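You operate a simulated robot arm through the tools that you are given. There is no shell and no other tool. Be economical: measure what you need, move in short steps, check, and stop when the job is done.

You run a simulated robot arm. Do the job below in one go: nothing can be reset, and whatever is moved stays where it is left.

JOB
Tip the red and yellow tubes out into the waste beaker, then park the arm.
Fine: stand both tubes back where they were; leave the other tubes; spill nothing.

Only the result counts: the job must be done as asked and must still hold three seconds after the hand-in. Knocking over, shifting, dropping, spilling or breaking anything else fails it.

ROBOT AND FRAMES
A 6-joint arm with a two-finger parallel gripper, fixed in place. Base frame: the origin is at the foot of the arm, x ahead of it, y to its left, z up; the work surface is at about z = 815. Units: mm, rad, N and s.
With the tool pointing down near the work surface it reaches from about 240 to 640 mm from the base axis. Its first joint turns from -1.152 to 1.152 rad. Payload 2.7 kg.
The tool frame sits at the grasp point between the pads (the TCP): z along the fingers, y along the line on which they close. The tips reach 23 mm beyond it. Largest opening 94 mm; finger width 38, thickness 10; the body of the gripper, 54 by 96 mm, starts 39 mm behind the TCP.
Orientation is told as [roll, pitch, yaw] about the base's x, y, z axes, in that order, counted from this pose: with the fingers straight down and closing along the base's y, the tool's x points along the base's -x, its y along +y and its z along -z.

CONTROLS
- The arm moves only by the tool drive_tool. Its argument "targets" is a list of rows, each a list of 7 numbers: the shift along the tool's x, y, z in mm, then the turn, a rotation vector about the tool's x, y, z in rad, then the finger opening in mm, from 0 to 94. In form: [[tx, ty, tz, rx, ry, rz, claw], ...]. A call has 1 to 8 rows; each row shifts and turns the commanded pose from where the row before left it, along the tool's axes as they then stand. Each row takes 0.2 s and may step no farther than 50 mm and 0.15 rad from the row before; otherwise, or with a gripper value out of range, the whole call is refused. Where a pose cannot be reached the arm comes as near as it can. A force on the tool above 70 N (or 10 N above the force at the start of the call, whichever is more), or a blocked arm, ends the call early, and 0.2 s more pass. Each finger travels about 45 mm/s and halts on what it meets, pressing with about 20 N; the grip force reading is that of the motor and also rises with nothing between the fingers. The clock runs only during rows and for 0.2 s after the last one: add rows that do not move to give the fingers time. It gives the time, the measured TCP pose, the force on the tool (base axes), the opening and the grip force at its end, in the units of the frame above (readings bear some noise).
- Cameras (640 x 400 px; columns grow to the right, rows downward): "scene" is fixed at [83.6, -420.4, 1420.6]; the picture's right is [0.81, -0.59, 0.00], its down [-0.29, -0.40, -0.87] and it looks along [0.52, 0.70, -0.50] (base axes); focal length 289 px, centre (320, 200). "wrist" rides on the gripper at [-39, 0, -44] in the tool frame; the picture's right is [0.00, -1.00, 0.00], its down [0.97, 0.00, -0.24] and it looks along [0.24, 0.00, 0.97] (tool axes); focal length 218 px, centre (320, 200). There is no depth. A picture from a camera that has moved, and an enlarged one, comes with that camera's place and axes in the base frame and with its lens. The place of the scene camera against the robot may be out by one fixed shift of up to 18 mm in any direction.
- capture(camera): a new picture of that camera. The clock stands still meanwhile.
- zoom(camera, box): a new picture of the part [left, top, right, bottom] of that camera's present view, enlarged. The clock stands still meanwhile.
- close_job(): hands the job in; it is judged then, once.

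Go step by step. Nothing tells you positions but the pictures and the camera data: compare them with the known pose of the tool, close in by small moves and look again before you grip or let go. The budget is 120 turns and 68 pictures, counting those below and the enlarged ones. Unless the task says otherwise, let go and move clear before handing in, and close with one line.

The tools are called after "Request:" as name(argument=value, ...) on one line, values as JSON. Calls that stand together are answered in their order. drive_tool: Moves the arm, as the interface text tells. Its arguments: {"type":"object","properties":{"targets":{"type":"array","items":{"type":"array","items":{"type":"number"}}}},"required":["targets"]} The other tools are called the same way: capture (camera) takes a picture; zoom (camera, box) takes an enlarged picture of a part of a camera's view; close_job () hands the job in.

At the start:

```text
clock: 0.0
eef_pos: [424.2, 14.5, 1238.3]
ee_rot: [0.0, -0.001, 0.0]
ft_force: [-0.1, -0.7, -0.3]
finger_gap: 94.0
grasp_force: 0.1
```

scene: 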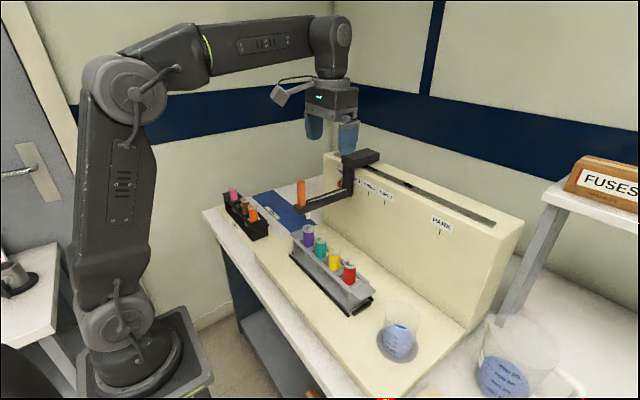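
wrist: 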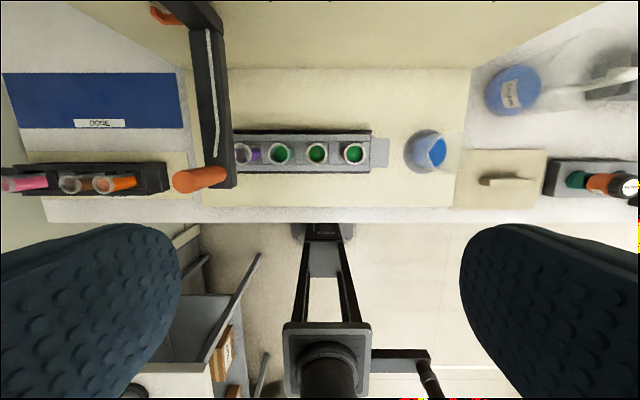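

I see a four-tube rack (purple, teal, yellow, red), a beaker beside it, and a rail with a sliding bracket carrying labels including "PARK". I'll look closer before moving.

Request:
zoom(camera="scene", box=[280, 130, 480, 255])

Request:
zoom(camera="scene", box=[270, 210, 450, 370])

Request:
zoom(camera="wrist", box=[160, 60, 480, 220])

```text
3.20 times, centred on (380, 192) of scene
camera zoom: at [83.6, -420.4, 1420.6], right [0.81, -0.59, 0.0], down [-0.29, -0.4, -0.87], along [0.52, 0.7, -0.5], focal length 926 px, centre (128, 224)
```

zoom: 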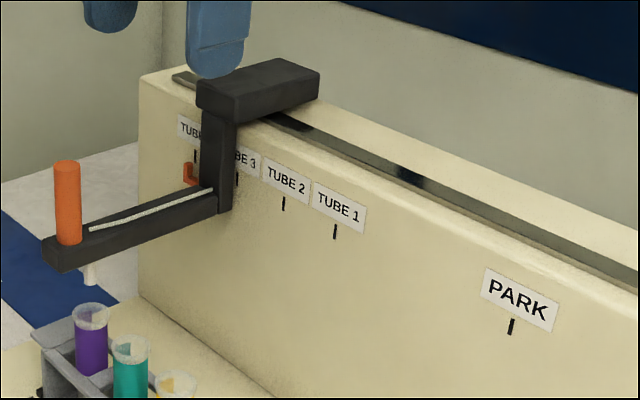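

```text
2.50 times, centred on (360, 290) of scene
camera zoom: at [83.6, -420.4, 1420.6], right [0.81, -0.59, 0.0], down [-0.29, -0.4, -0.87], along [0.52, 0.7, -0.5], focal length 724 px, centre (220, -25)
```

zoom: 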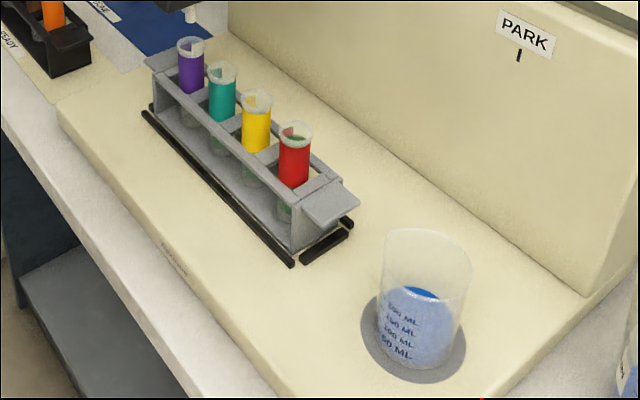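

```text
2.00 times, centred on (320, 140) of wrist
camera zoom: at [462.9, 14.7, 1283.1], right [0.0, -1.0, 0.0], down [-0.97, 0.0, 0.24], along [-0.24, 0.0, -0.97], focal length 436 px, centre (320, 320)
```

zoom: 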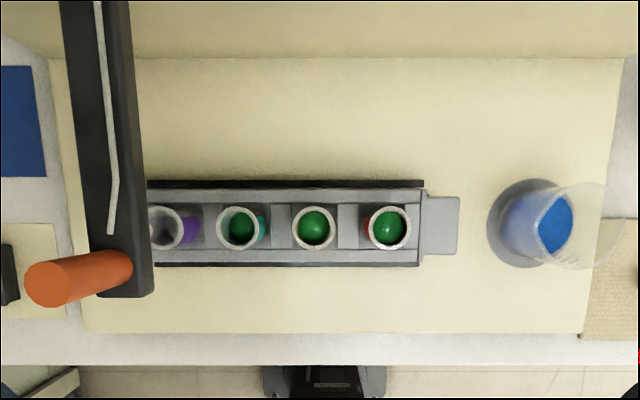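

Tubes hold something green, and a dosing carriage sits near "TUBE 4" with a "PARK" mark on its rail. That carriage is likely the "arm" to be parked. I'll zoom in on the rack, beaker and labels.

Request:
zoom(camera="scene", box=[285, 215, 381, 275])

Request:
zoom(camera="scene", box=[330, 240, 458, 370])

Request:
zoom(camera="scene", box=[200, 150, 328, 230])

```text
6.67 times, centred on (333, 245) of scene
camera zoom: at [83.6, -420.4, 1420.6], right [0.81, -0.59, 0.0], down [-0.29, -0.4, -0.87], along [0.52, 0.7, -0.5], focal length 1930 px, centre (233, -100)
```

zoom: 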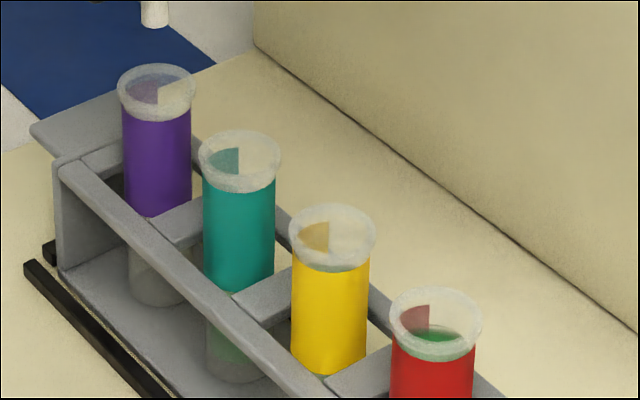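

```text
3.08 times, centred on (394, 305) of scene
camera zoom: at [83.6, -420.4, 1420.6], right [0.81, -0.59, 0.0], down [-0.29, -0.4, -0.87], along [0.52, 0.7, -0.5], focal length 891 px, centre (92, -123)
```

zoom: 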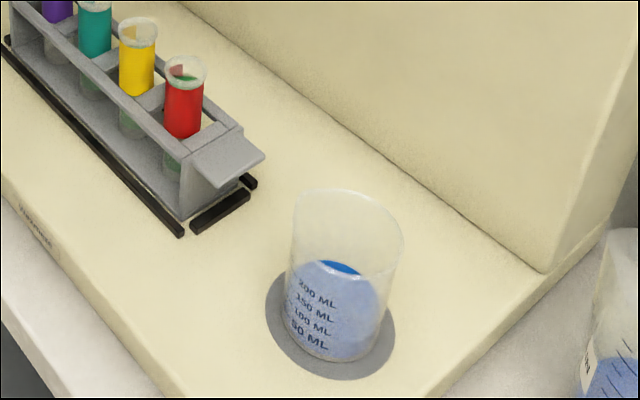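

```text
5.00 times, centred on (264, 190) of scene
camera zoom: at [83.6, -420.4, 1420.6], right [0.81, -0.59, 0.0], down [-0.29, -0.4, -0.87], along [0.52, 0.7, -0.5], focal length 1447 px, centre (600, 250)
```

zoom: 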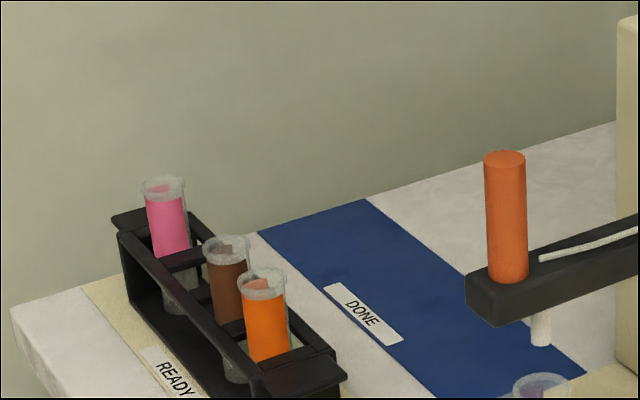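

The carriage has an orange handle, and the tubes stick up about 45 mm above the rack. I take the red tube to be near (451, -40), the yellow near (451, 18) and the beaker near (455, -206). I plan to grip with the tool horizontal and pour by rolling, so I'll try tilting the tool up in free space first.

Request:
drive_tool(targets=[[0, 0, 0, 0, -0.1428, 0, 94], [0, 0, 0, 0, -0.1428, 0, 94], [0, 0, 0, 0, -0.1428, 0, 94], [0, 0, 0, 0, -0.1428, 0, 94], [0, 0, 0, 0, -0.1428, 0, 94], [0, 0, 0, 0, -0.1428, 0, 94]])

```text
clock: 1.4
eef_pos: [423.3, 15.8, 1238.6]
ee_rot: [0.0, -0.859, -0.001]
ft_force: [0.3, 0.1, -0.4]
finger_gap: 94.1
grasp_force: 0.2
```

Tilting works as expected. I'll continue to horizontal.

Request:
drive_tool(targets=[[0, 0, 0, 0, -0.1428, 0, 94], [0, 0, 0, 0, -0.1428, 0, 94], [0, 0, 0, 0, -0.1428, 0, 94], [0, 0, 0, 0, -0.1428, 0, 94], [0, 0, 0, 0, -0.1428, 0, 94], [0, 0, 0, 0, 0, 0, 94]])

```text
clock: 2.8
eef_pos: [430.5, 49.2, 1253.5]
ee_rot: [-0.069, -1.425, 0.03]
ft_force: [-0.1, -0.2, -0.4]
finger_gap: 94.2
grasp_force: 0.2
out of reach, approached as far as the arm can: row 3, 4, 5
```

At this spot the last few degrees are out of reach, so I'll move forward and down to see whether a fully level tool is reachable closer to the work height.

Request:
drive_tool(targets=[[0, 0, 30, 0, 0, 0, 94], [30, 0, 0, 0, 0, 0, 94], [30, 0, 0, 0, 0, 0, 94], [30, 0, 0, 0, 0, 0, 94], [0, 0, 0, 0, 0, 0, 94]])

```text
clock: 4.0
eef_pos: [444.1, 72.1, 1166.5]
ee_rot: [-0.067, -1.426, 0.026]
ft_force: [-0.2, -0.3, -0.4]
finger_gap: 94.0
grasp_force: 0.0
out of reach, approached as far as the arm can: row 1, 2, 3, 4
```

The arm stops short by about 8° and drifts sideways there, so I'll back off to about 75° of tilt, which still works, and re-centre.

Request:
drive_tool(targets=[[0, 0, 0, 0, 0.12, 0, 94], [0, -35, 0, 0, 0, 0, 94], [0, -35, 0, -0.041, 0, 0, 94], [0, 0, 0, 0, 0, 0, 94]])

```text
clock: 5.0
eef_pos: [440.9, 76.3, 1164.7]
ee_rot: [-0.01, -1.304, 0.001]
ft_force: [0.1, -0.8, -0.8]
finger_gap: 94.1
grasp_force: 0.0
out of reach, approached as far as the arm can: row 2, 3
```

The arm refuses moves toward -y here, which suggests an inner-reach limit. I'll move outward and down, then try again.

Request:
drive_tool(targets=[[0, 0, 40, 0, 0, 0, 94], [0, -25, 0, 0, 0, 0, 94], [0, -25, 0, 0, 0, 0, 94], [0, 0, 0, 0, 0, 0, 94]])

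Request:
capture(camera="scene")

```text
clock: 6.0
eef_pos: [476.4, 81.4, 1161.6]
ee_rot: [0.001, -1.306, -0.001]
ft_force: [0.3, 1.0, 0.0]
finger_gap: 93.8
grasp_force: 0.0
out of reach, approached as far as the arm can: row 1, 2, 3
```

```text
59 pictures are left
```

scene: 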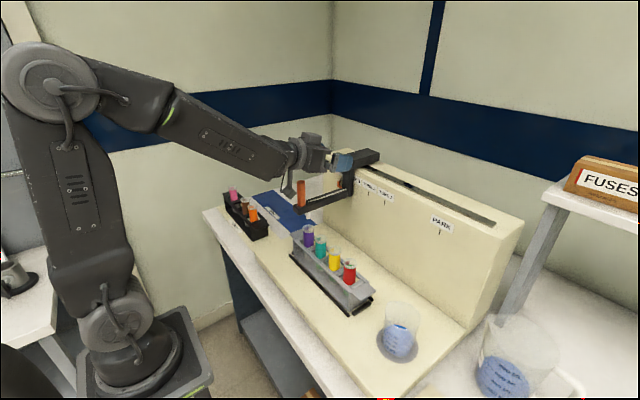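

The jam looks like a wrist singularity, with the forearm nearly in line with the tool. I'll use a moderate tilt of about 50–55° for gripping and increase it while pouring, so I'm backing off and checking motion.

Request:
drive_tool(targets=[[0, 0, 0, 0, 0.15, 0, 94], [0, 0, 0, 0, 0.15, 0, 94], [0, 0, 0, 0, 0.15, 0, 94], [0, -30, 0, 0, 0, 0, 94], [0, -30, 0, 0, 0, 0, 94], [0, -30, 0, 0, 0, 0, 94], [0, -30, 0, 0, 0, 0, 94], [0, 0, 0, 0, 0, 0, 94]])

```text
clock: 7.8
eef_pos: [480.6, -42.4, 1170.0]
ee_rot: [-0.014, -0.936, -0.004]
ft_force: [-0.1, 0.5, 0.5]
finger_gap: 94.1
grasp_force: 0.1
out of reach, approached as far as the arm can: row 3
```

Motion is clean again at a 54° tilt. I'll come down toward the red tube, staying above it.

Request:
drive_tool(targets=[[33.3, 0, 12.1, 0, 0, 0, 94], [33.3, 0, 12.1, -0.014, 0, 0, 94], [33.3, 0, 12.1, 0, 0, 0, 94], [33.3, 0, 12.1, 0, 0, 0, 94], [33.3, 0, 12.1, 0, 0, 0, 94], [0, 0, 0, 0, 0, 0, 94]])

Request:
capture(camera="wrist")

```text
clock: 9.2
eef_pos: [433.6, -47.5, 1045.1]
ee_rot: [-0.002, -0.938, -0.002]
ft_force: [0.3, -0.4, 0.3]
finger_gap: 94.1
grasp_force: 0.0
out of reach, approached as far as the arm can: row 2, 3
```

```text
58 pictures are left
camera wrist: at [421.5, -47.9, 1101.6], right [0.0, -1.0, 0.0], down [-0.77, 0.0, -0.64], along [0.64, 0.0, -0.77], focal length 218 px, centre (320, 200)
```

wrist: 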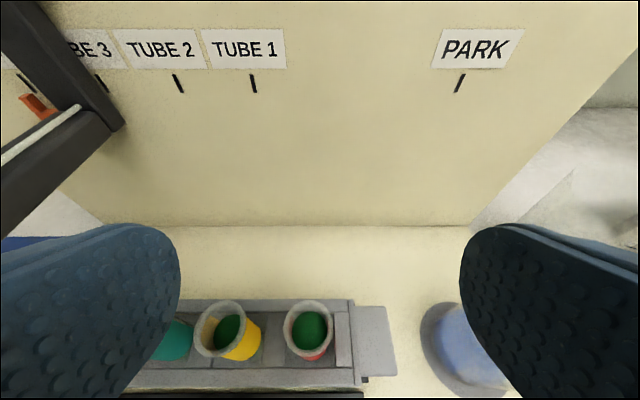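

The wrist camera now shows the red and yellow tubes, and the PARK tick is about 163 mm past the TUBE 1 tick. I seem to have crossed the singularity, so I'll test a higher tilt here.

Request:
drive_tool(targets=[[0, 0, 0, 0, -0.15, 0, 94], [0, 0, 0, 0, -0.15, 0, 94], [0, 0, 0, 0, 0, 0, 94]])

```text
clock: 10.0
eef_pos: [436.3, -47.3, 1043.8]
ee_rot: [-0.002, -1.237, -0.001]
ft_force: [-0.5, -0.5, 0.6]
finger_gap: 94.0
grasp_force: 0.1
```

It tilts up freely here, so a level tool is reachable. I'll continue to nearly horizontal.

Request:
drive_tool(targets=[[0, 0, 0, 0, -0.11, 0, 94], [0, 0, 0, 0, -0.11, 0, 94], [0, 0, 0, 0, -0.11, 0, 70], [0, 0, 0, 0, 0, 0, 60]])

Request:
capture(camera="wrist")

Request:
capture(camera="scene")

```text
clock: 11.0
eef_pos: [437.3, -46.9, 1044.9]
ee_rot: [-0.14, -1.567, 0.133]
ft_force: [-0.9, 0.2, -0.2]
finger_gap: 60.0
grasp_force: 0.1
```

```text
57 pictures are left
camera wrist: at [394.0, -47.3, 1083.4], right [0.0, -1.0, 0.0], down [-0.24, 0.0, -0.97], along [0.97, 0.0, -0.24], focal length 218 px, centre (320, 200)
```

wrist: 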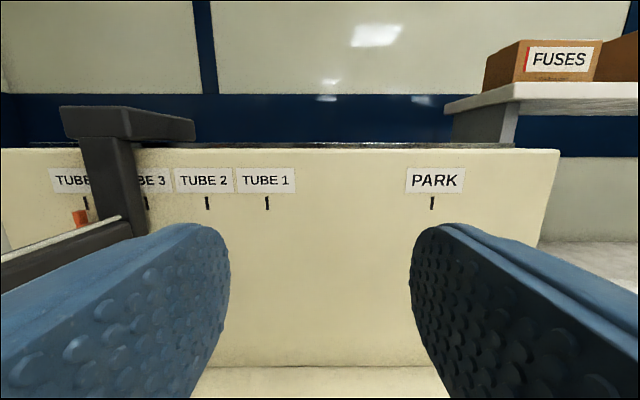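

```text
56 pictures are left
```

scene: 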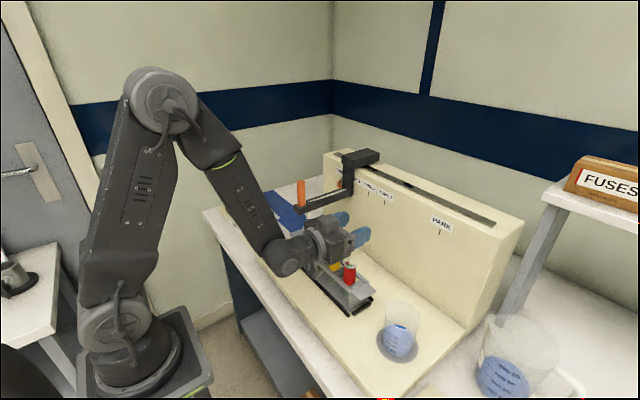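

The tool is now level, and triangulating gives the red tube's rim at about (451.5, -40, 930). I'll tip slightly nose-down, narrow the fingers and move in front of the red tube to measure height and clearance.

Request:
drive_tool(targets=[[0, 0, 0, 0, 0.147, 0, 50], [30.1, 2.3, -9.6, 0, 0, 0, 50], [30.1, 2.3, -9.6, 0, 0, 0, 50], [30.1, 2.3, -9.6, 0, 0, 0, 50], [0, 0, 0, 0, 0, 0, 50]])

Request:
capture(camera="wrist")

Request:
zoom(camera="scene", box=[260, 200, 420, 330])

```text
clock: 12.2
eef_pos: [398.1, -39.0, 956.5]
ee_rot: [-0.002, -1.419, -0.002]
ft_force: [-0.4, -0.1, -0.2]
finger_gap: 49.9
grasp_force: 0.1
```

```text
55 pictures are left
camera wrist: at [360.2, -39.4, 1002.3], right [0.0, -1.0, 0.0], down [-0.38, 0.0, -0.92], along [0.92, 0.0, -0.38], focal length 218 px, centre (320, 200)
```

wrist: 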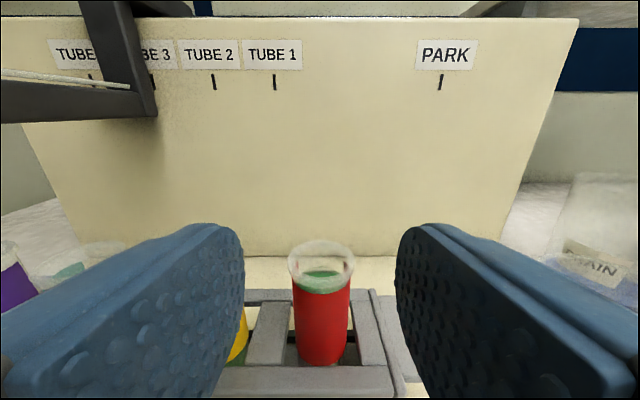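

```text
3.08 times, centred on (340, 265) of scene
camera zoom: at [83.6, -420.4, 1420.6], right [0.81, -0.59, 0.0], down [-0.29, -0.4, -0.87], along [0.52, 0.7, -0.5], focal length 891 px, centre (258, 0)
```

zoom: 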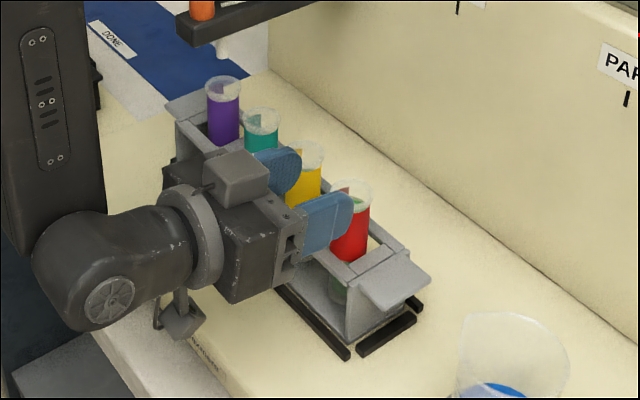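

The view is clear: red tube centred at about (451.5, -39.6), rim about 933, rack bars about 880, and liquid near the lip. I'll slide the open fingers around it.

Request:
drive_tool(targets=[[7.2, -0.1, 11.9, 0, 0, 0, 50], [7.2, -0.1, 11.9, 0, 0, 0, 50], [7.2, -0.1, 11.9, 0, 0, 0, 50], [7.2, -0.1, 11.9, 0, 0, 0, 50], [7.1, -0.1, 11.9, 0, 0, 0, 50], [0, 0, 0, 0, 0, 0, 50]])

Request:
capture(camera="wrist")

Request:
zoom(camera="scene", box=[260, 200, 420, 330])

```text
clock: 13.5
eef_pos: [445.2, -40.9, 918.8]
ee_rot: [0.027, -1.421, -0.037]
ft_force: [-13.0, 0.7, 22.6]
finger_gap: 49.9
grasp_force: 0.0
stopped in row 6: the force on the tool passed its limit (the readings are from after the stop); the commanded pose is now the measured one
```

```text
53 pictures are left
camera wrist: at [409.3, -41.0, 963.1], right [-0.01, -1.0, 0.0], down [-0.38, 0.01, -0.92], along [0.92, -0.01, -0.38], focal length 218 px, centre (320, 200)
```

wrist: 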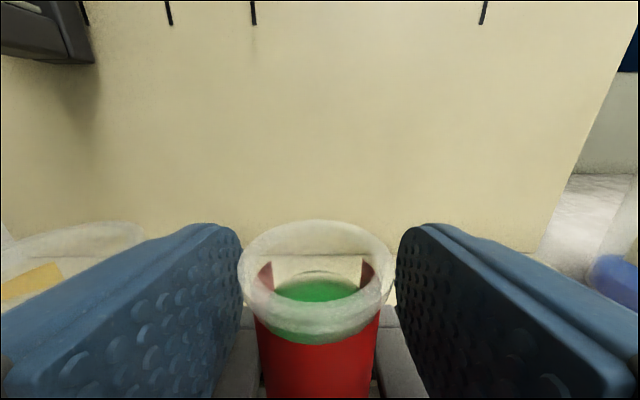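

```text
3.08 times, centred on (340, 265) of scene
camera zoom: at [83.0, -420.3, 1420.7], right [0.81, -0.59, 0.0], down [-0.29, -0.4, -0.87], along [0.52, 0.7, -0.5], focal length 891 px, centre (258, 0)
```

zoom: 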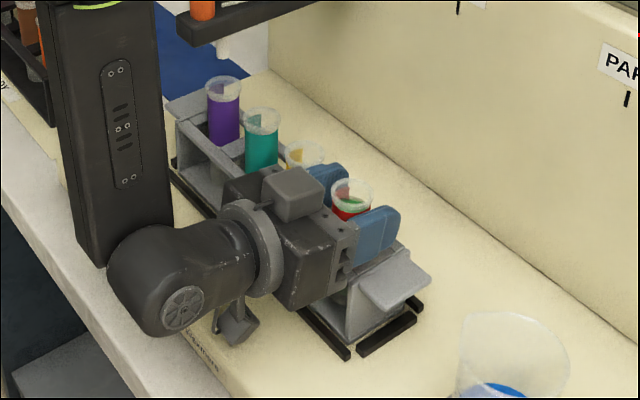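

Something under the wrist touched (probably its hanging bracket on the deck); the rack looks unmoved. I'll back up and pitch the nose down more so the wrist sits higher.

Request:
drive_tool(targets=[[-12, 0, -2, 0, 0, 0, 50], [-14, 0, -2, 0, 0, 0, 50], [0, 0, 0, 0, 0.145, 0, 50], [0, 0, 0, 0, 0.145, 0, 50], [0, 0, 0, 0, 0, 0, 50]])

Request:
zoom(camera="scene", box=[260, 200, 420, 330])

```text
clock: 14.7
eef_pos: [446.9, -40.5, 945.4]
ee_rot: [0.008, -1.13, -0.014]
ft_force: [-0.4, 0.2, 0.4]
finger_gap: 49.7
grasp_force: 0.2
```

```text
3.08 times, centred on (340, 265) of scene
camera zoom: at [83.6, -420.4, 1420.6], right [0.81, -0.59, 0.0], down [-0.29, -0.4, -0.87], along [0.52, 0.7, -0.5], focal length 891 px, centre (258, 0)
```

zoom: 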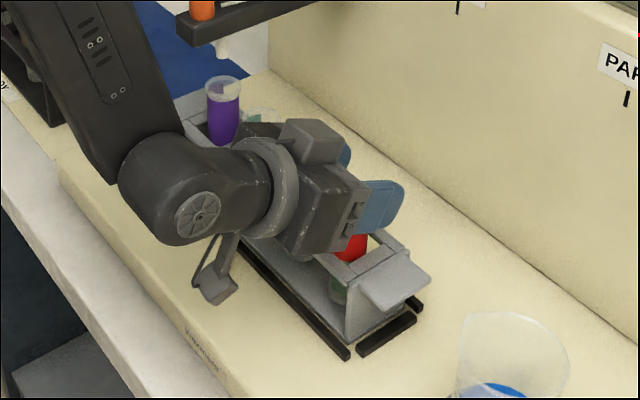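

The bracket is clear now. I'll descend to the grip height at this tilt.

Request:
drive_tool(targets=[[6.6, 0.2, 4.4, -0.005, 0, -0.006, 50], [6.6, 0.2, 4.4, 0, 0, 0, 50], [6.6, 0.2, 4.4, 0, 0, 0, 50], [6.6, 0.2, 4.3, 0, 0, 0, 50], [0, 0, 0, 0, 0, 0, 50]])

Request:
capture(camera="wrist")

Request:
zoom(camera="scene", box=[260, 200, 420, 330])

```text
clock: 15.9
eef_pos: [452.1, -40.2, 913.2]
ee_rot: [0.001, -1.13, 0.0]
ft_force: [1.2, -0.4, -0.3]
finger_gap: 50.1
grasp_force: 0.1
```

```text
50 pictures are left
camera wrist: at [429.4, -40.9, 967.5], right [0.0, -1.0, 0.0], down [-0.63, 0.0, -0.78], along [0.78, 0.0, -0.63], focal length 218 px, centre (320, 200)
```

wrist: 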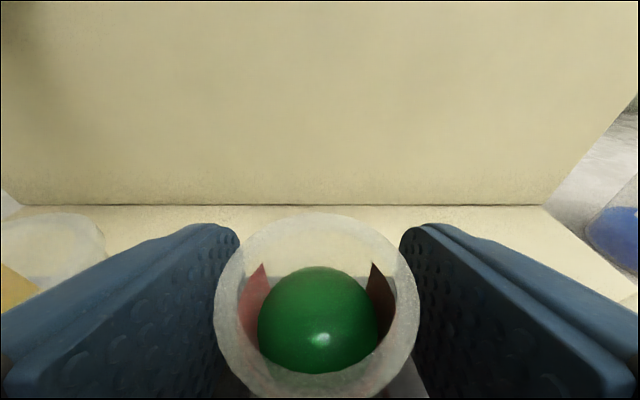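

```text
3.08 times, centred on (340, 265) of scene
camera zoom: at [83.6, -420.4, 1420.6], right [0.81, -0.59, 0.0], down [-0.29, -0.4, -0.87], along [0.52, 0.7, -0.5], focal length 891 px, centre (258, 0)
```

zoom: 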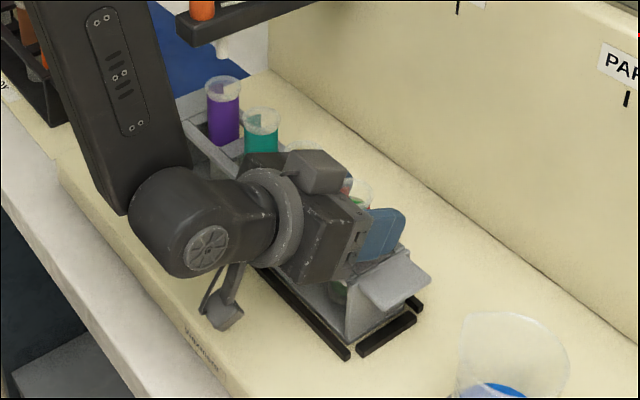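

Fingers are centred either side of the red tube, and it holds green balls. I'll close the grip.

Request:
drive_tool(targets=[[0, 0, 0, 0, 0, 0, 40], [0, 0, 0, 0, 0, 0, 30], [0, 0, 0, 0, 0, 0, 20], [0, 0, 0, 0, 0, 0, 20]])

```text
clock: 16.9
eef_pos: [452.7, -40.4, 913.2]
ee_rot: [-0.001, -1.132, -0.001]
ft_force: [0.3, 0.3, -0.6]
finger_gap: 30.3
grasp_force: 19.6
```

The tube is gripped (gap 30 mm, 20 N). I'll lift it straight up.

Request:
drive_tool(targets=[[-9, 0, -4.25, 0, 0, 0, 20], [-13.6, 0, -6.4, 0, 0, 0, 20], [-13.6, 0, -6.4, 0, 0, 0, 20], [-13.6, 0, -6.4, 0, 0, 0, 20], [-13.6, 0, -6.4, 0, 0, 0, 20], [-13.6, 0, -6.4, 0, 0, 0, 20], [-13.6, 0, -6.4, 0, 0, 0, 20], [-9, 0, -4.25, 0, 0, 0, 20]])

Request:
capture(camera="scene")

Request:
capture(camera="wrist")

```text
clock: 18.7
eef_pos: [454.5, -41.0, 1022.7]
ee_rot: [-0.002, -1.132, 0.0]
ft_force: [0.4, -0.3, -1.0]
finger_gap: 30.2
grasp_force: 20.3
```

```text
48 pictures are left
```

scene: 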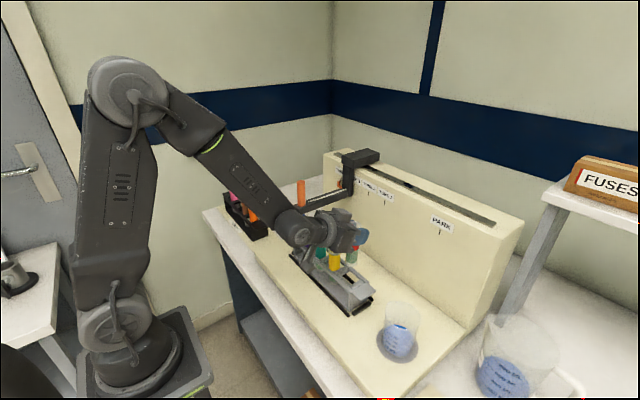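

```text
47 pictures are left
camera wrist: at [431.3, -41.6, 1076.6], right [0.0, -1.0, 0.0], down [-0.63, 0.0, -0.78], along [0.78, 0.0, -0.63], focal length 218 px, centre (320, 200)
```

wrist: 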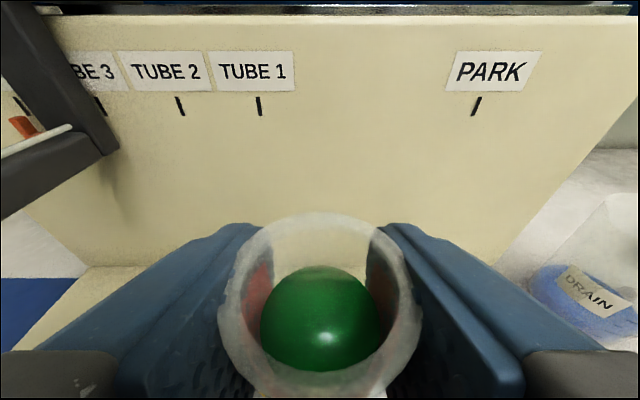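

The tube is lifted cleanly. A second vessel on the right is labelled "DRAIN", so I'll inspect both vessels before pouring.

Request:
zoom(camera="wrist", box=[500, 180, 640, 340])

Request:
zoom(camera="scene", box=[360, 270, 600, 400])

```text
2.50 times, centred on (570, 260) of wrist
camera zoom: at [431.3, -41.6, 1076.6], right [0.0, -1.0, 0.0], down [-0.63, 0.0, -0.78], along [0.78, 0.0, -0.63], focal length 546 px, centre (-305, 50)
```

zoom: 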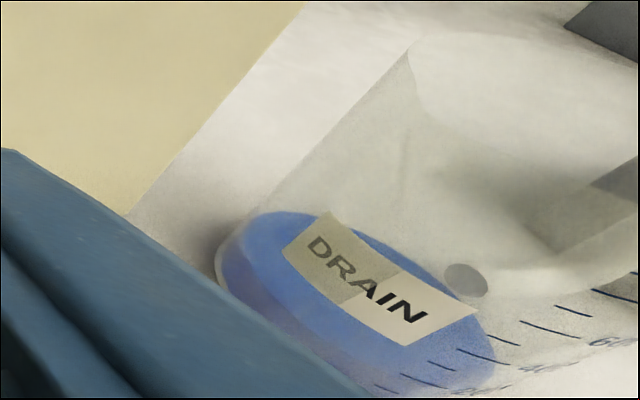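

```text
2.67 times, centred on (480, 335) of scene
camera zoom: at [83.6, -420.4, 1420.6], right [0.81, -0.59, 0.0], down [-0.29, -0.4, -0.87], along [0.52, 0.7, -0.5], focal length 772 px, centre (-107, -160)
```

zoom: 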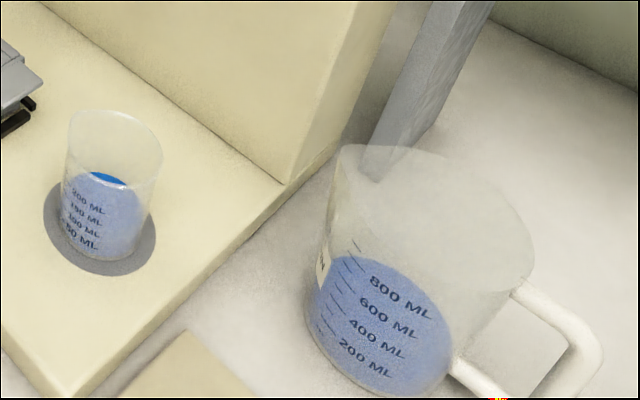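

The jug says DRAIN and the small beaker shows no name from here. I'll carry the tube upright toward the small beaker and look for a label on its other side.

Request:
drive_tool(targets=[[-12, -8, -5.7, 0, 0, 0, 20], [-12, -16, -5.7, 0, 0, 0, 20], [-12, -16, -5.7, 0, 0, 0, 20], [0, -16, 0, 0, 0, 0, 20], [0, -10, 0, 0, 0, 0, 20], [0, 0, 0, 0, 0, 0, 20]])

Request:
capture(camera="wrist")

```text
clock: 20.1
eef_pos: [451.6, -107.1, 1061.7]
ee_rot: [-0.001, -1.131, -0.001]
ft_force: [0.0, -0.1, -0.3]
finger_gap: 30.1
grasp_force: 19.9
```

```text
44 pictures are left
camera wrist: at [429.0, -106.8, 1116.0], right [0.0, -1.0, 0.0], down [-0.63, 0.0, -0.78], along [0.78, 0.0, -0.63], focal length 218 px, centre (320, 200)
```

wrist: 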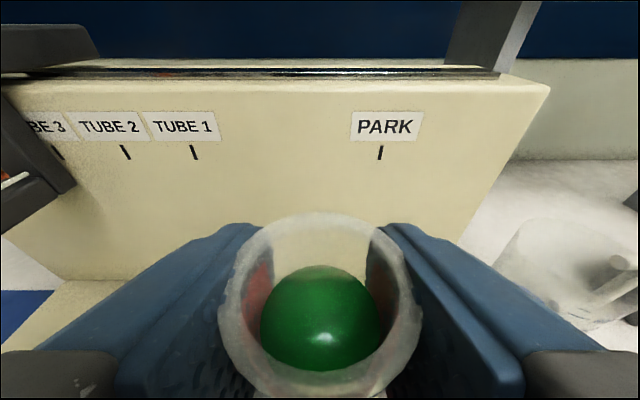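

I'll use the small beaker on the grey disk. I'm moving over it with the tube still upright, then rolling partway, staying short of horizontal.

Request:
drive_tool(targets=[[-2.1, -12, 4.5, 0, 0, 0, 20], [-2.1, -20, 4.5, 0, 0, 0, 20], [-2.1, -20, 4.5, 0, 0, 0, 20], [-2.1, -18, 4.5, 0, 0, 0, 20], [0, 0, 0, 0, 0, 0.1, 20], [0, 0, 0, 0, 0, 0.15, 20], [0, 0, 0, 0, 0, 0.15, 20], [0, 0, 0, 0, 0, 0.1, 20]])

Request:
capture(camera="scene")

Request:
capture(camera="wrist")

```text
clock: 21.9
eef_pos: [471.0, -174.9, 1062.9]
ee_rot: [0.796, -0.917, -0.912]
ft_force: [-0.1, -0.9, -0.4]
finger_gap: 30.0
grasp_force: 19.6
```

```text
43 pictures are left
```

scene: 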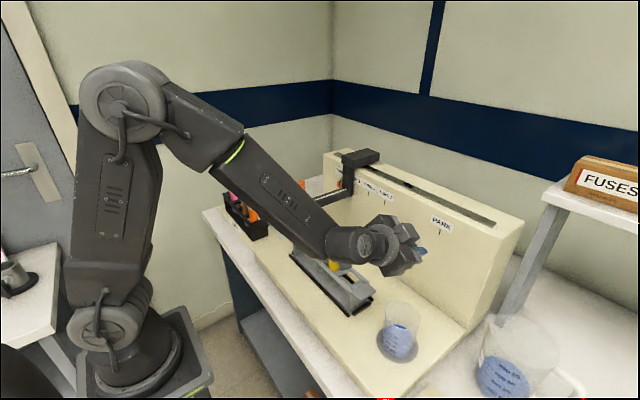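

```text
42 pictures are left
camera wrist: at [446.5, -194.8, 1112.9], right [-0.21, -0.88, -0.44], down [-0.58, 0.47, -0.67], along [0.79, 0.12, -0.6], focal length 218 px, centre (320, 200)
```

wrist: 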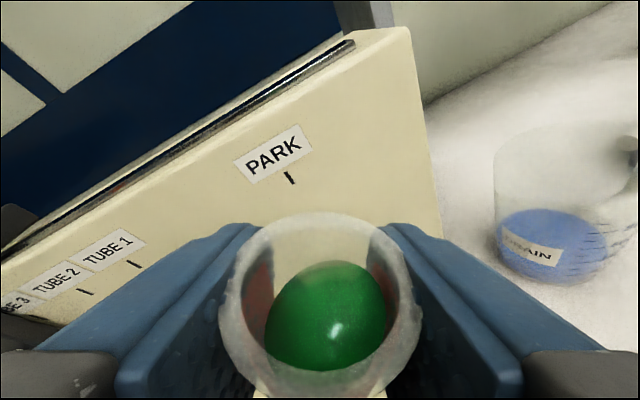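

The roll works and nothing has moved in the tube. I'll lower it beside the beaker's near edge, then roll further while easing the mouth over the beaker.

Request:
drive_tool(targets=[[14.5, -1.7, 6.4, 0, 0, 0, 20], [14.5, -1.7, 6.4, 0, 0, 0, 20], [14.5, -1.7, 6.4, 0, 0, 0, 20], [14.5, -1.7, 6.4, 0, 0, 0, 20], [0, 0, 0, 0, 0, 0, 20]])

Request:
zoom(camera="scene", box=[340, 220, 484, 370])

```text
clock: 23.1
eef_pos: [472.3, -154.2, 1002.0]
ee_rot: [0.795, -0.919, -0.907]
ft_force: [0.6, 0.2, -1.4]
finger_gap: 30.1
grasp_force: 20.1
```

```text
2.67 times, centred on (412, 295) of scene
camera zoom: at [83.6, -420.4, 1420.6], right [0.81, -0.59, 0.0], down [-0.29, -0.4, -0.87], along [0.52, 0.7, -0.5], focal length 772 px, centre (75, -53)
```

zoom: 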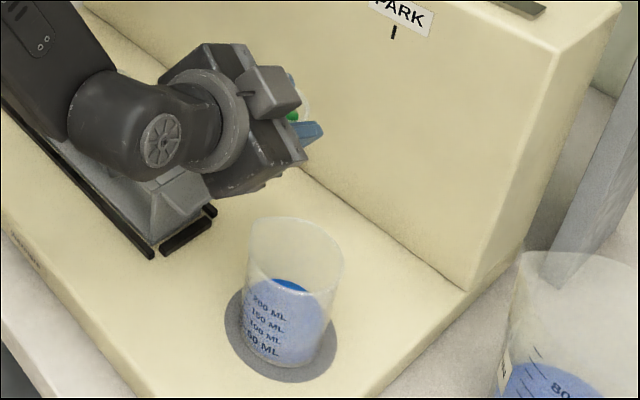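

Refining with both cameras, the beaker's centre is about (452, -207) and its rim about z = 930. I'll continue the roll while shifting the mouth over the beaker.

Request:
drive_tool(targets=[[-2.6, -4.8, 0, 0, 0, 0.12, 20], [-3.2, -4.5, 0, 0, 0, 0.12, 20], [-3.7, -4.1, 0, 0, 0, 0.12, 20], [-3.8, -3.4, 0, 0, 0, 0.12, 20], [0, 0, 0, 0, 0, 0, 20]])

Request:
capture(camera="wrist")

Request:
zoom(camera="scene", box=[340, 220, 484, 370])

```text
clock: 24.3
eef_pos: [472.2, -174.4, 1002.5]
ee_rot: [1.056, -0.527, -1.294]
ft_force: [0.4, 0.0, -0.4]
finger_gap: 30.2
grasp_force: 19.9
```

```text
40 pictures are left
camera wrist: at [442.1, -208.2, 1040.3], right [-0.35, -0.56, -0.75], down [-0.45, 0.81, -0.39], along [0.82, 0.2, -0.53], focal length 218 px, centre (320, 200)
```

wrist: 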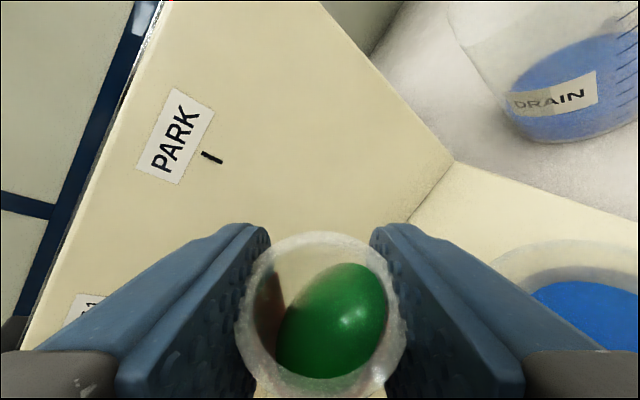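

```text
2.67 times, centred on (412, 295) of scene
camera zoom: at [83.6, -420.4, 1420.6], right [0.81, -0.59, 0.0], down [-0.29, -0.4, -0.87], along [0.52, 0.7, -0.5], focal length 772 px, centre (75, -53)
```

zoom: 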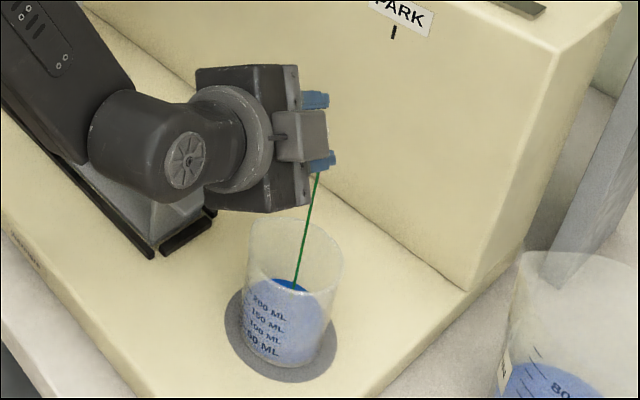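

Liquid is pouring in a thin stream straight into the beaker. I'll keep rolling slowly.

Request:
drive_tool(targets=[[0, 0, 0, 0, 0, 0.08, 20], [0, 0, 0, 0, 0, 0.08, 20], [0, 0, 0, 0, 0, 0.08, 20], [0, 0, 0, 0, 0, 0.08, 20], [0, 0, 0, 0, 0, 0.08, 20], [0, 0, 0, 0, 0, 0.08, 20]])

Request:
zoom(camera="scene", box=[340, 220, 484, 370])

```text
clock: 25.7
eef_pos: [472.4, -175.0, 1001.9]
ee_rot: [1.127, -0.1, -1.523]
ft_force: [-0.1, 0.0, -0.4]
finger_gap: 29.9
grasp_force: 19.7
```

```text
2.67 times, centred on (412, 295) of scene
camera zoom: at [83.6, -420.4, 1420.6], right [0.81, -0.59, 0.0], down [-0.29, -0.4, -0.87], along [0.52, 0.7, -0.5], focal length 772 px, centre (75, -53)
```

zoom: 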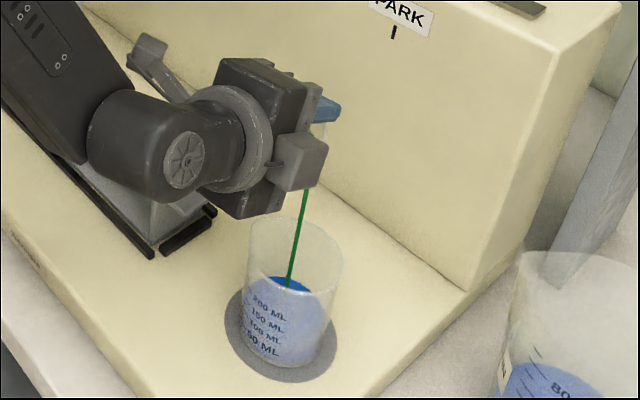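

The stream is still centred in the beaker. I'll keep rolling with a slight shift to hold it there.

Request:
drive_tool(targets=[[-1.5, 0, 0, 0, 0, 0.1, 20], [-1.5, 0, 0, 0, 0, 0.1, 20], [-1.5, 0.2, 0, 0, 0, 0.1, 20], [-1.5, 0.4, 0, 0, 0, 0.1, 20], [-1.4, 0.6, 0, 0, 0, 0.1, 20], [-1.4, 0.6, 0, 0, 0, 0.1, 20]])

Request:
zoom(camera="scene", box=[340, 220, 484, 370])

```text
clock: 27.1
eef_pos: [471.7, -184.3, 1002.2]
ee_rot: [1.082, 0.44, -1.795]
ft_force: [0.0, -0.1, 0.2]
finger_gap: 29.2
grasp_force: 19.7
```

```text
2.67 times, centred on (412, 295) of scene
camera zoom: at [83.6, -420.4, 1420.6], right [0.81, -0.59, 0.0], down [-0.29, -0.4, -0.87], along [0.52, 0.7, -0.5], focal length 772 px, centre (75, -53)
```

zoom: 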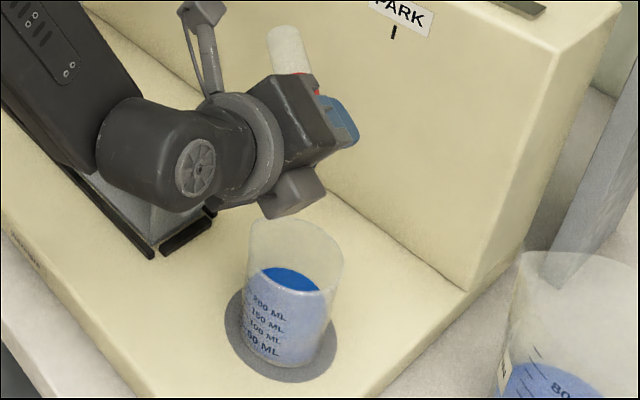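

The tube's tail looks empty and the stream has ended. I'll roll a bit more, dwell, and check inside.

Request:
drive_tool(targets=[[-1.2, 0.8, 0, 0, 0, 0.1, 20], [-1.2, 0.8, 0, 0, 0, 0.1, 20], [-1.0, 1, 0, 0, 0, 0.1, 20], [0, 0, 0, 0, 0, 0, 20], [0, 0, 0, 0, 0, 0, 20], [0, 0, 0, 0, 0, 0, 20]])

Request:
capture(camera="wrist")

Request:
zoom(camera="scene", box=[340, 220, 484, 370])

```text
clock: 28.5
eef_pos: [473.6, -189.2, 1002.0]
ee_rot: [0.979, 0.697, -1.977]
ft_force: [-0.4, -0.6, 0.0]
finger_gap: 29.6
grasp_force: 20.3
```

```text
36 pictures are left
camera wrist: at [421.4, -217.0, 995.8], right [-0.3, 0.71, -0.64], down [0.08, 0.68, 0.73], along [0.95, 0.17, -0.26], focal length 218 px, centre (320, 200)
```

wrist: 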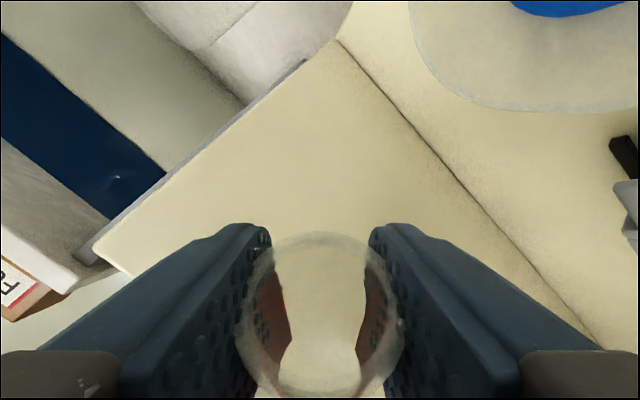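

```text
2.67 times, centred on (412, 295) of scene
camera zoom: at [83.6, -420.4, 1420.6], right [0.81, -0.59, 0.0], down [-0.29, -0.4, -0.87], along [0.52, 0.7, -0.5], focal length 772 px, centre (75, -53)
```

zoom: 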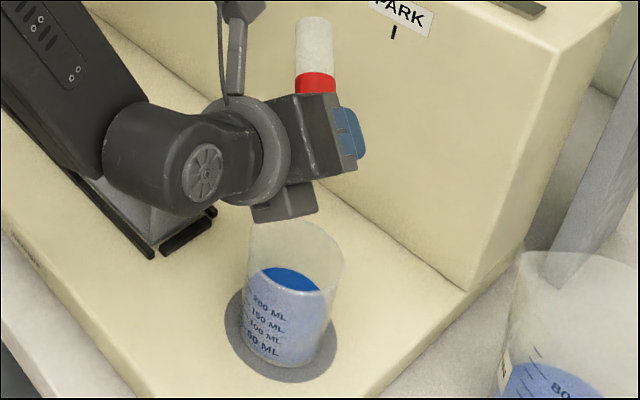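

The red tube is empty and its tail is clear, with nothing spilled. The rim seems to have slid about 8 mm lower in the grip, which I'll re-measure once it's upright. Raising and rolling back now.

Request:
drive_tool(targets=[[19.3, 19.1, -12.8, 0, 0, 0, 20], [19.3, 19.1, -12.8, 0, 0, 0, 20], [0, 0, 0, 0, 0, -0.14, 20], [0, 0, 0, 0, 0, -0.15, 20], [0, 0, 0, 0, 0, -0.15, 20], [0, 0, 0, 0, 0, -0.15, 20], [0, 0, 0, 0, 0, -0.15, 20], [0, 0, 0, 0, 0, -0.15, 20]])

Request:
drive_tool(targets=[[0, 0, 0, 0, 0, -0.15, 20], [0, 0, 0, 0, 0, -0.15, 20], [0, 0, 0, 0, 0, -0.15, 20], [0, 0, 0, 0, 0, -0.15, 20], [0, 0, 0, 0, 0, -0.15, 20], [0, 0, 0, 0, 0, -0.15, 20], [0, 0, 0, 0, 0, -0.15, 20], [0, 0, 0, 0, 0, -0.15, 20]])

```text
clock: 30.3
eef_pos: [472.8, -189.0, 1063.0]
ee_rot: [1.13, -0.093, -1.528]
ft_force: [0.9, -0.2, -0.1]
finger_gap: 30.0
grasp_force: 20.2
```

```text
clock: 32.1
eef_pos: [471.7, -188.9, 1062.7]
ee_rot: [0.511, -1.059, -0.572]
ft_force: [0.0, -0.5, -0.1]
finger_gap: 29.6
grasp_force: 20.2
```

Almost upright. I'll finish the roll and carry the tube back above its slot.

Request:
drive_tool(targets=[[0, 0, 0, 0, 0, -0.135, 20], [0, 0, 0, 0, 0, -0.135, 20], [1.4, 16, -2.9, 0, 0, 0, 20], [1.4, 28, -2.9, 0, 0, 0, 20], [1.4, 30, -2.9, 0, 0, 0, 20], [1.4, 30, -2.9, 0, 0, 0, 20], [1.4, 28, -2.9, 0, 0, 0, 20], [1.4, 17, -2.9, 0, 0, 0, 20]])

Request:
capture(camera="wrist")

Request:
zoom(camera="scene", box=[280, 190, 424, 320])

```text
clock: 33.9
eef_pos: [453.5, -37.8, 1059.6]
ee_rot: [0.001, -1.129, -0.005]
ft_force: [0.7, 0.5, 0.1]
finger_gap: 29.4
grasp_force: 20.4
```

```text
34 pictures are left
camera wrist: at [430.8, -38.5, 1115.3], right [0.0, -1.0, 0.0], down [-0.63, 0.0, -0.78], along [0.78, 0.0, -0.63], focal length 218 px, centre (320, 200)
```

wrist: 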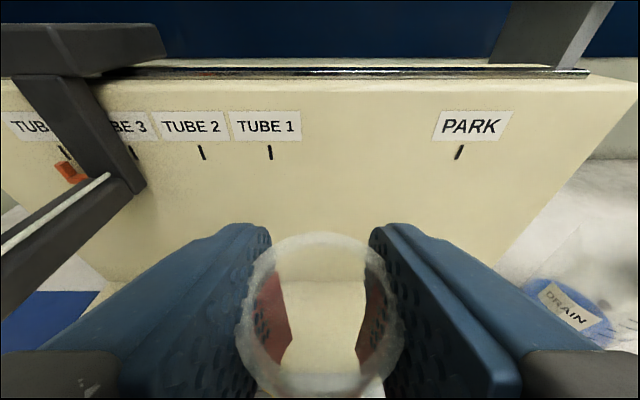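

```text
3.08 times, centred on (352, 255) of scene
camera zoom: at [83.6, -420.4, 1420.6], right [0.81, -0.59, 0.0], down [-0.29, -0.4, -0.87], along [0.52, 0.7, -0.5], focal length 891 px, centre (222, 31)
```

zoom: 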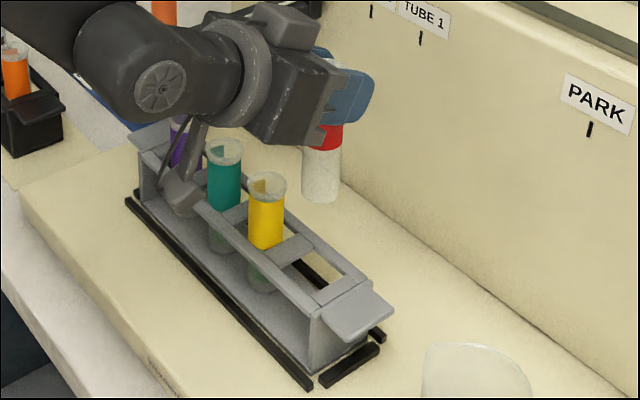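

The tube is upright and has slipped 8 mm lower in the grip, so I'll release it at about z = 921. I'm lowering to just above the slot to check alignment.

Request:
drive_tool(targets=[[17.2, -0.6, 7.6, 0, 0, 0, 20], [17.2, -0.6, 7.6, 0, 0, 0, 20], [17.2, -0.6, 7.5, 0, 0, 0, 20], [17.2, -0.4, 7.5, 0, 0, 0, 20], [0, 0, 0, 0, 0, 0, 20]])

Request:
zoom(camera="scene", box=[310, 220, 406, 300])

Request:
capture(camera="wrist")

```text
clock: 35.1
eef_pos: [449.9, -41.6, 985.7]
ee_rot: [0.0, -1.132, -0.002]
ft_force: [-0.6, -0.8, -0.7]
finger_gap: 29.6
grasp_force: 19.6
```

```text
5.00 times, centred on (358, 260) of scene
camera zoom: at [83.6, -420.4, 1420.6], right [0.81, -0.59, 0.0], down [-0.29, -0.4, -0.87], along [0.52, 0.7, -0.5], focal length 1447 px, centre (130, -100)
```

zoom: 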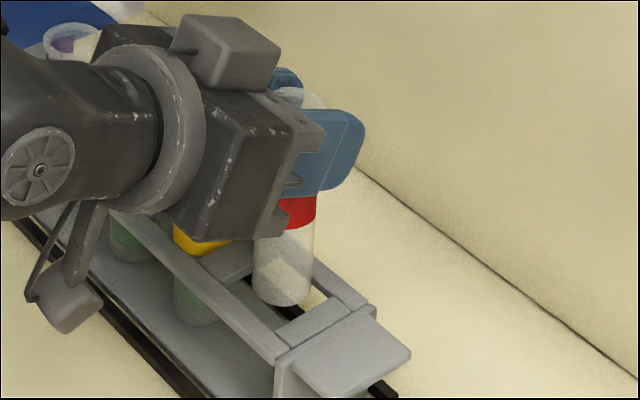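

```text
31 pictures are left
camera wrist: at [426.9, -42.4, 1040.0], right [0.0, -1.0, 0.0], down [-0.63, 0.0, -0.78], along [0.78, 0.0, -0.63], focal length 218 px, centre (320, 200)
```

wrist: 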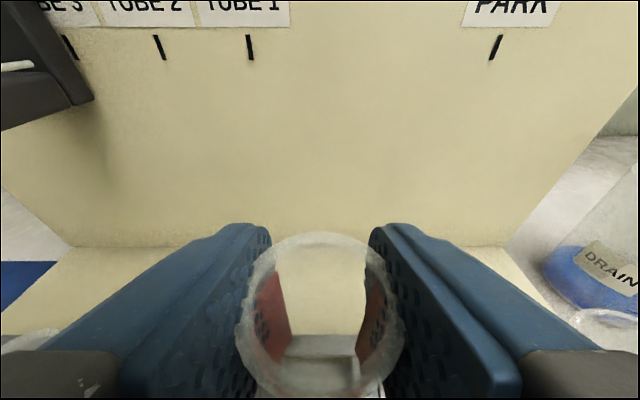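

Alignment is within a couple of mm; I'll correct it and lower into the slot slowly.

Request:
drive_tool(targets=[[2, 1.8, 2, 0, 0, 0, 20], [10.3, 0, 4.9, 0, 0, 0, 20], [10.3, 0, 4.9, 0, 0, 0, 20], [10.3, 0, 4.9, 0, 0, 0, 20], [10.3, 0, 4.9, 0, 0, 0, 20], [10.3, 0, 5, 0, 0, 0, 20], [0, 0, 0, 0, 0, 0, 20]])

Request:
zoom(camera="scene", box=[310, 220, 406, 300])

```text
clock: 36.7
eef_pos: [451.2, -39.4, 927.6]
ee_rot: [0.002, -1.131, -0.002]
ft_force: [0.5, 0.6, 0.1]
finger_gap: 29.5
grasp_force: 19.9
```

```text
5.00 times, centred on (358, 260) of scene
camera zoom: at [83.6, -420.4, 1420.6], right [0.81, -0.59, 0.0], down [-0.29, -0.4, -0.87], along [0.52, 0.7, -0.5], focal length 1447 px, centre (130, -100)
```

zoom: 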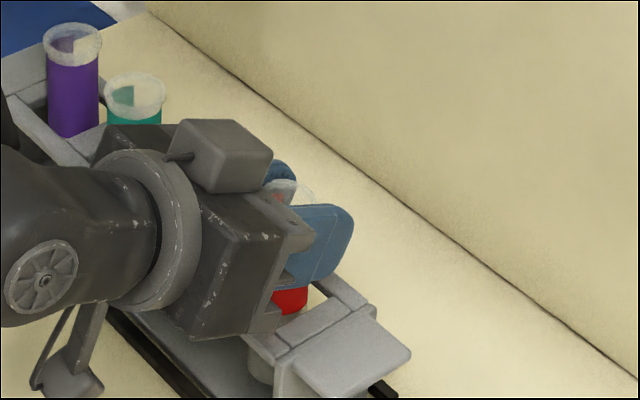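

The tube is in the slot. I'll ease down the last few mm, watching for contact force.

Request:
drive_tool(targets=[[1.8, 0, 0.85, 0, 0, 0, 20], [1.8, 0, 0.85, 0, 0, 0, 20], [0, 0, 0, 0, 0, 0, 20]])

Request:
drive_tool(targets=[[1.3, 0, 0.6, 0, 0, 0, 20], [0, 0, 0, 0, 0, 0, 20]])

```text
clock: 37.5
eef_pos: [452.6, -39.4, 923.1]
ee_rot: [0.002, -1.13, -0.002]
ft_force: [0.4, -0.4, 0.6]
finger_gap: 29.5
grasp_force: 19.9
```

```text
clock: 38.1
eef_pos: [452.6, -40.3, 921.6]
ee_rot: [0.002, -1.133, -0.002]
ft_force: [-1.0, 1.0, 3.0]
finger_gap: 29.2
grasp_force: 19.8
```

I read 3 N upward, so the tube bottom is on the rack. I'll release.

Request:
drive_tool(targets=[[0, 0, 0, 0, 0, 0, 34], [0, 0, 0, 0, 0, 0, 42], [0, 0, 0, 0, 0, 0, 50], [0, 0, 0, 0, 0, 0, 50]])

Request:
capture(camera="wrist")

```text
clock: 39.1
eef_pos: [452.5, -39.6, 922.3]
ee_rot: [0.002, -1.13, -0.001]
ft_force: [0.5, -0.6, -0.6]
finger_gap: 50.0
grasp_force: 0.0
```

```text
29 pictures are left
camera wrist: at [430.2, -40.4, 975.5], right [0.0, -1.0, 0.0], down [-0.63, 0.0, -0.78], along [0.78, 0.0, -0.63], focal length 218 px, centre (320, 200)
```

wrist: 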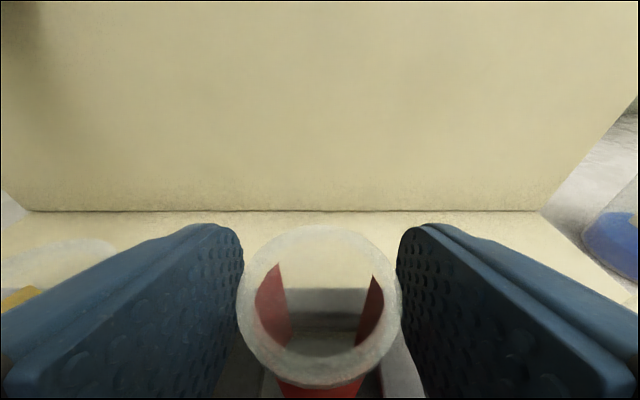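

The red tube stands upright at its original spot. I'll rise and shift to the yellow tube at about y = 19.

Request:
drive_tool(targets=[[-13.6, 0, -6.4, 0, 0, 0, 50], [-20, 0, -9.4, 0, 0, 0, 50], [-20.6, 0, -9.8, 0, 0, 0, 50], [0, 29.3, 0, 0, 0, 0, 50], [0, 29.3, 0, 0, 0, 0, 50], [0, 0, 0, 0, 0, 0, 50]])

Request:
capture(camera="wrist")

Request:
capture(camera="scene")

```text
clock: 40.5
eef_pos: [453.3, 15.9, 982.8]
ee_rot: [0.0, -1.132, -0.001]
ft_force: [-0.3, 0.7, -0.2]
finger_gap: 49.8
grasp_force: 0.1
```

```text
28 pictures are left
camera wrist: at [429.9, 15.3, 1035.9], right [0.0, -1.0, 0.0], down [-0.63, 0.0, -0.78], along [0.78, 0.0, -0.63], focal length 218 px, centre (320, 200)
```

wrist: 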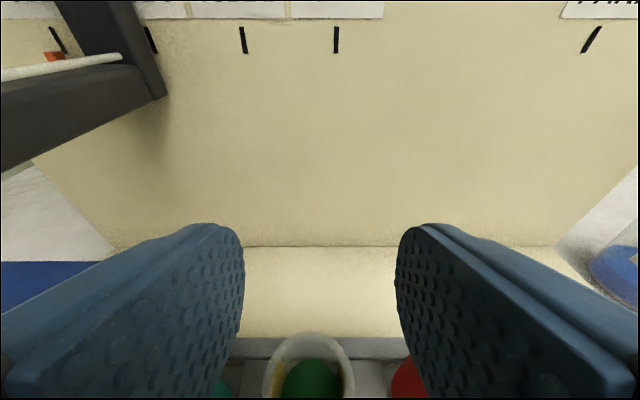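

```text
27 pictures are left
```

scene: 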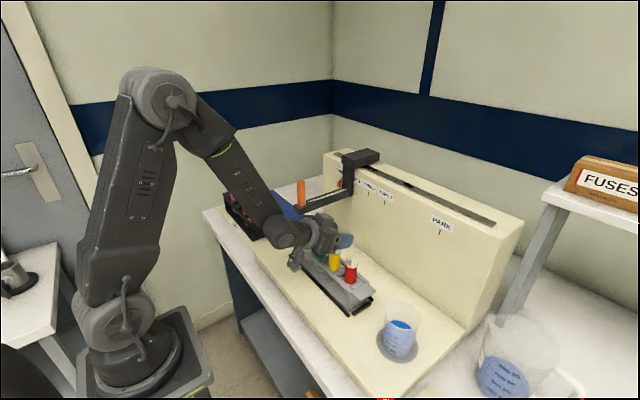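

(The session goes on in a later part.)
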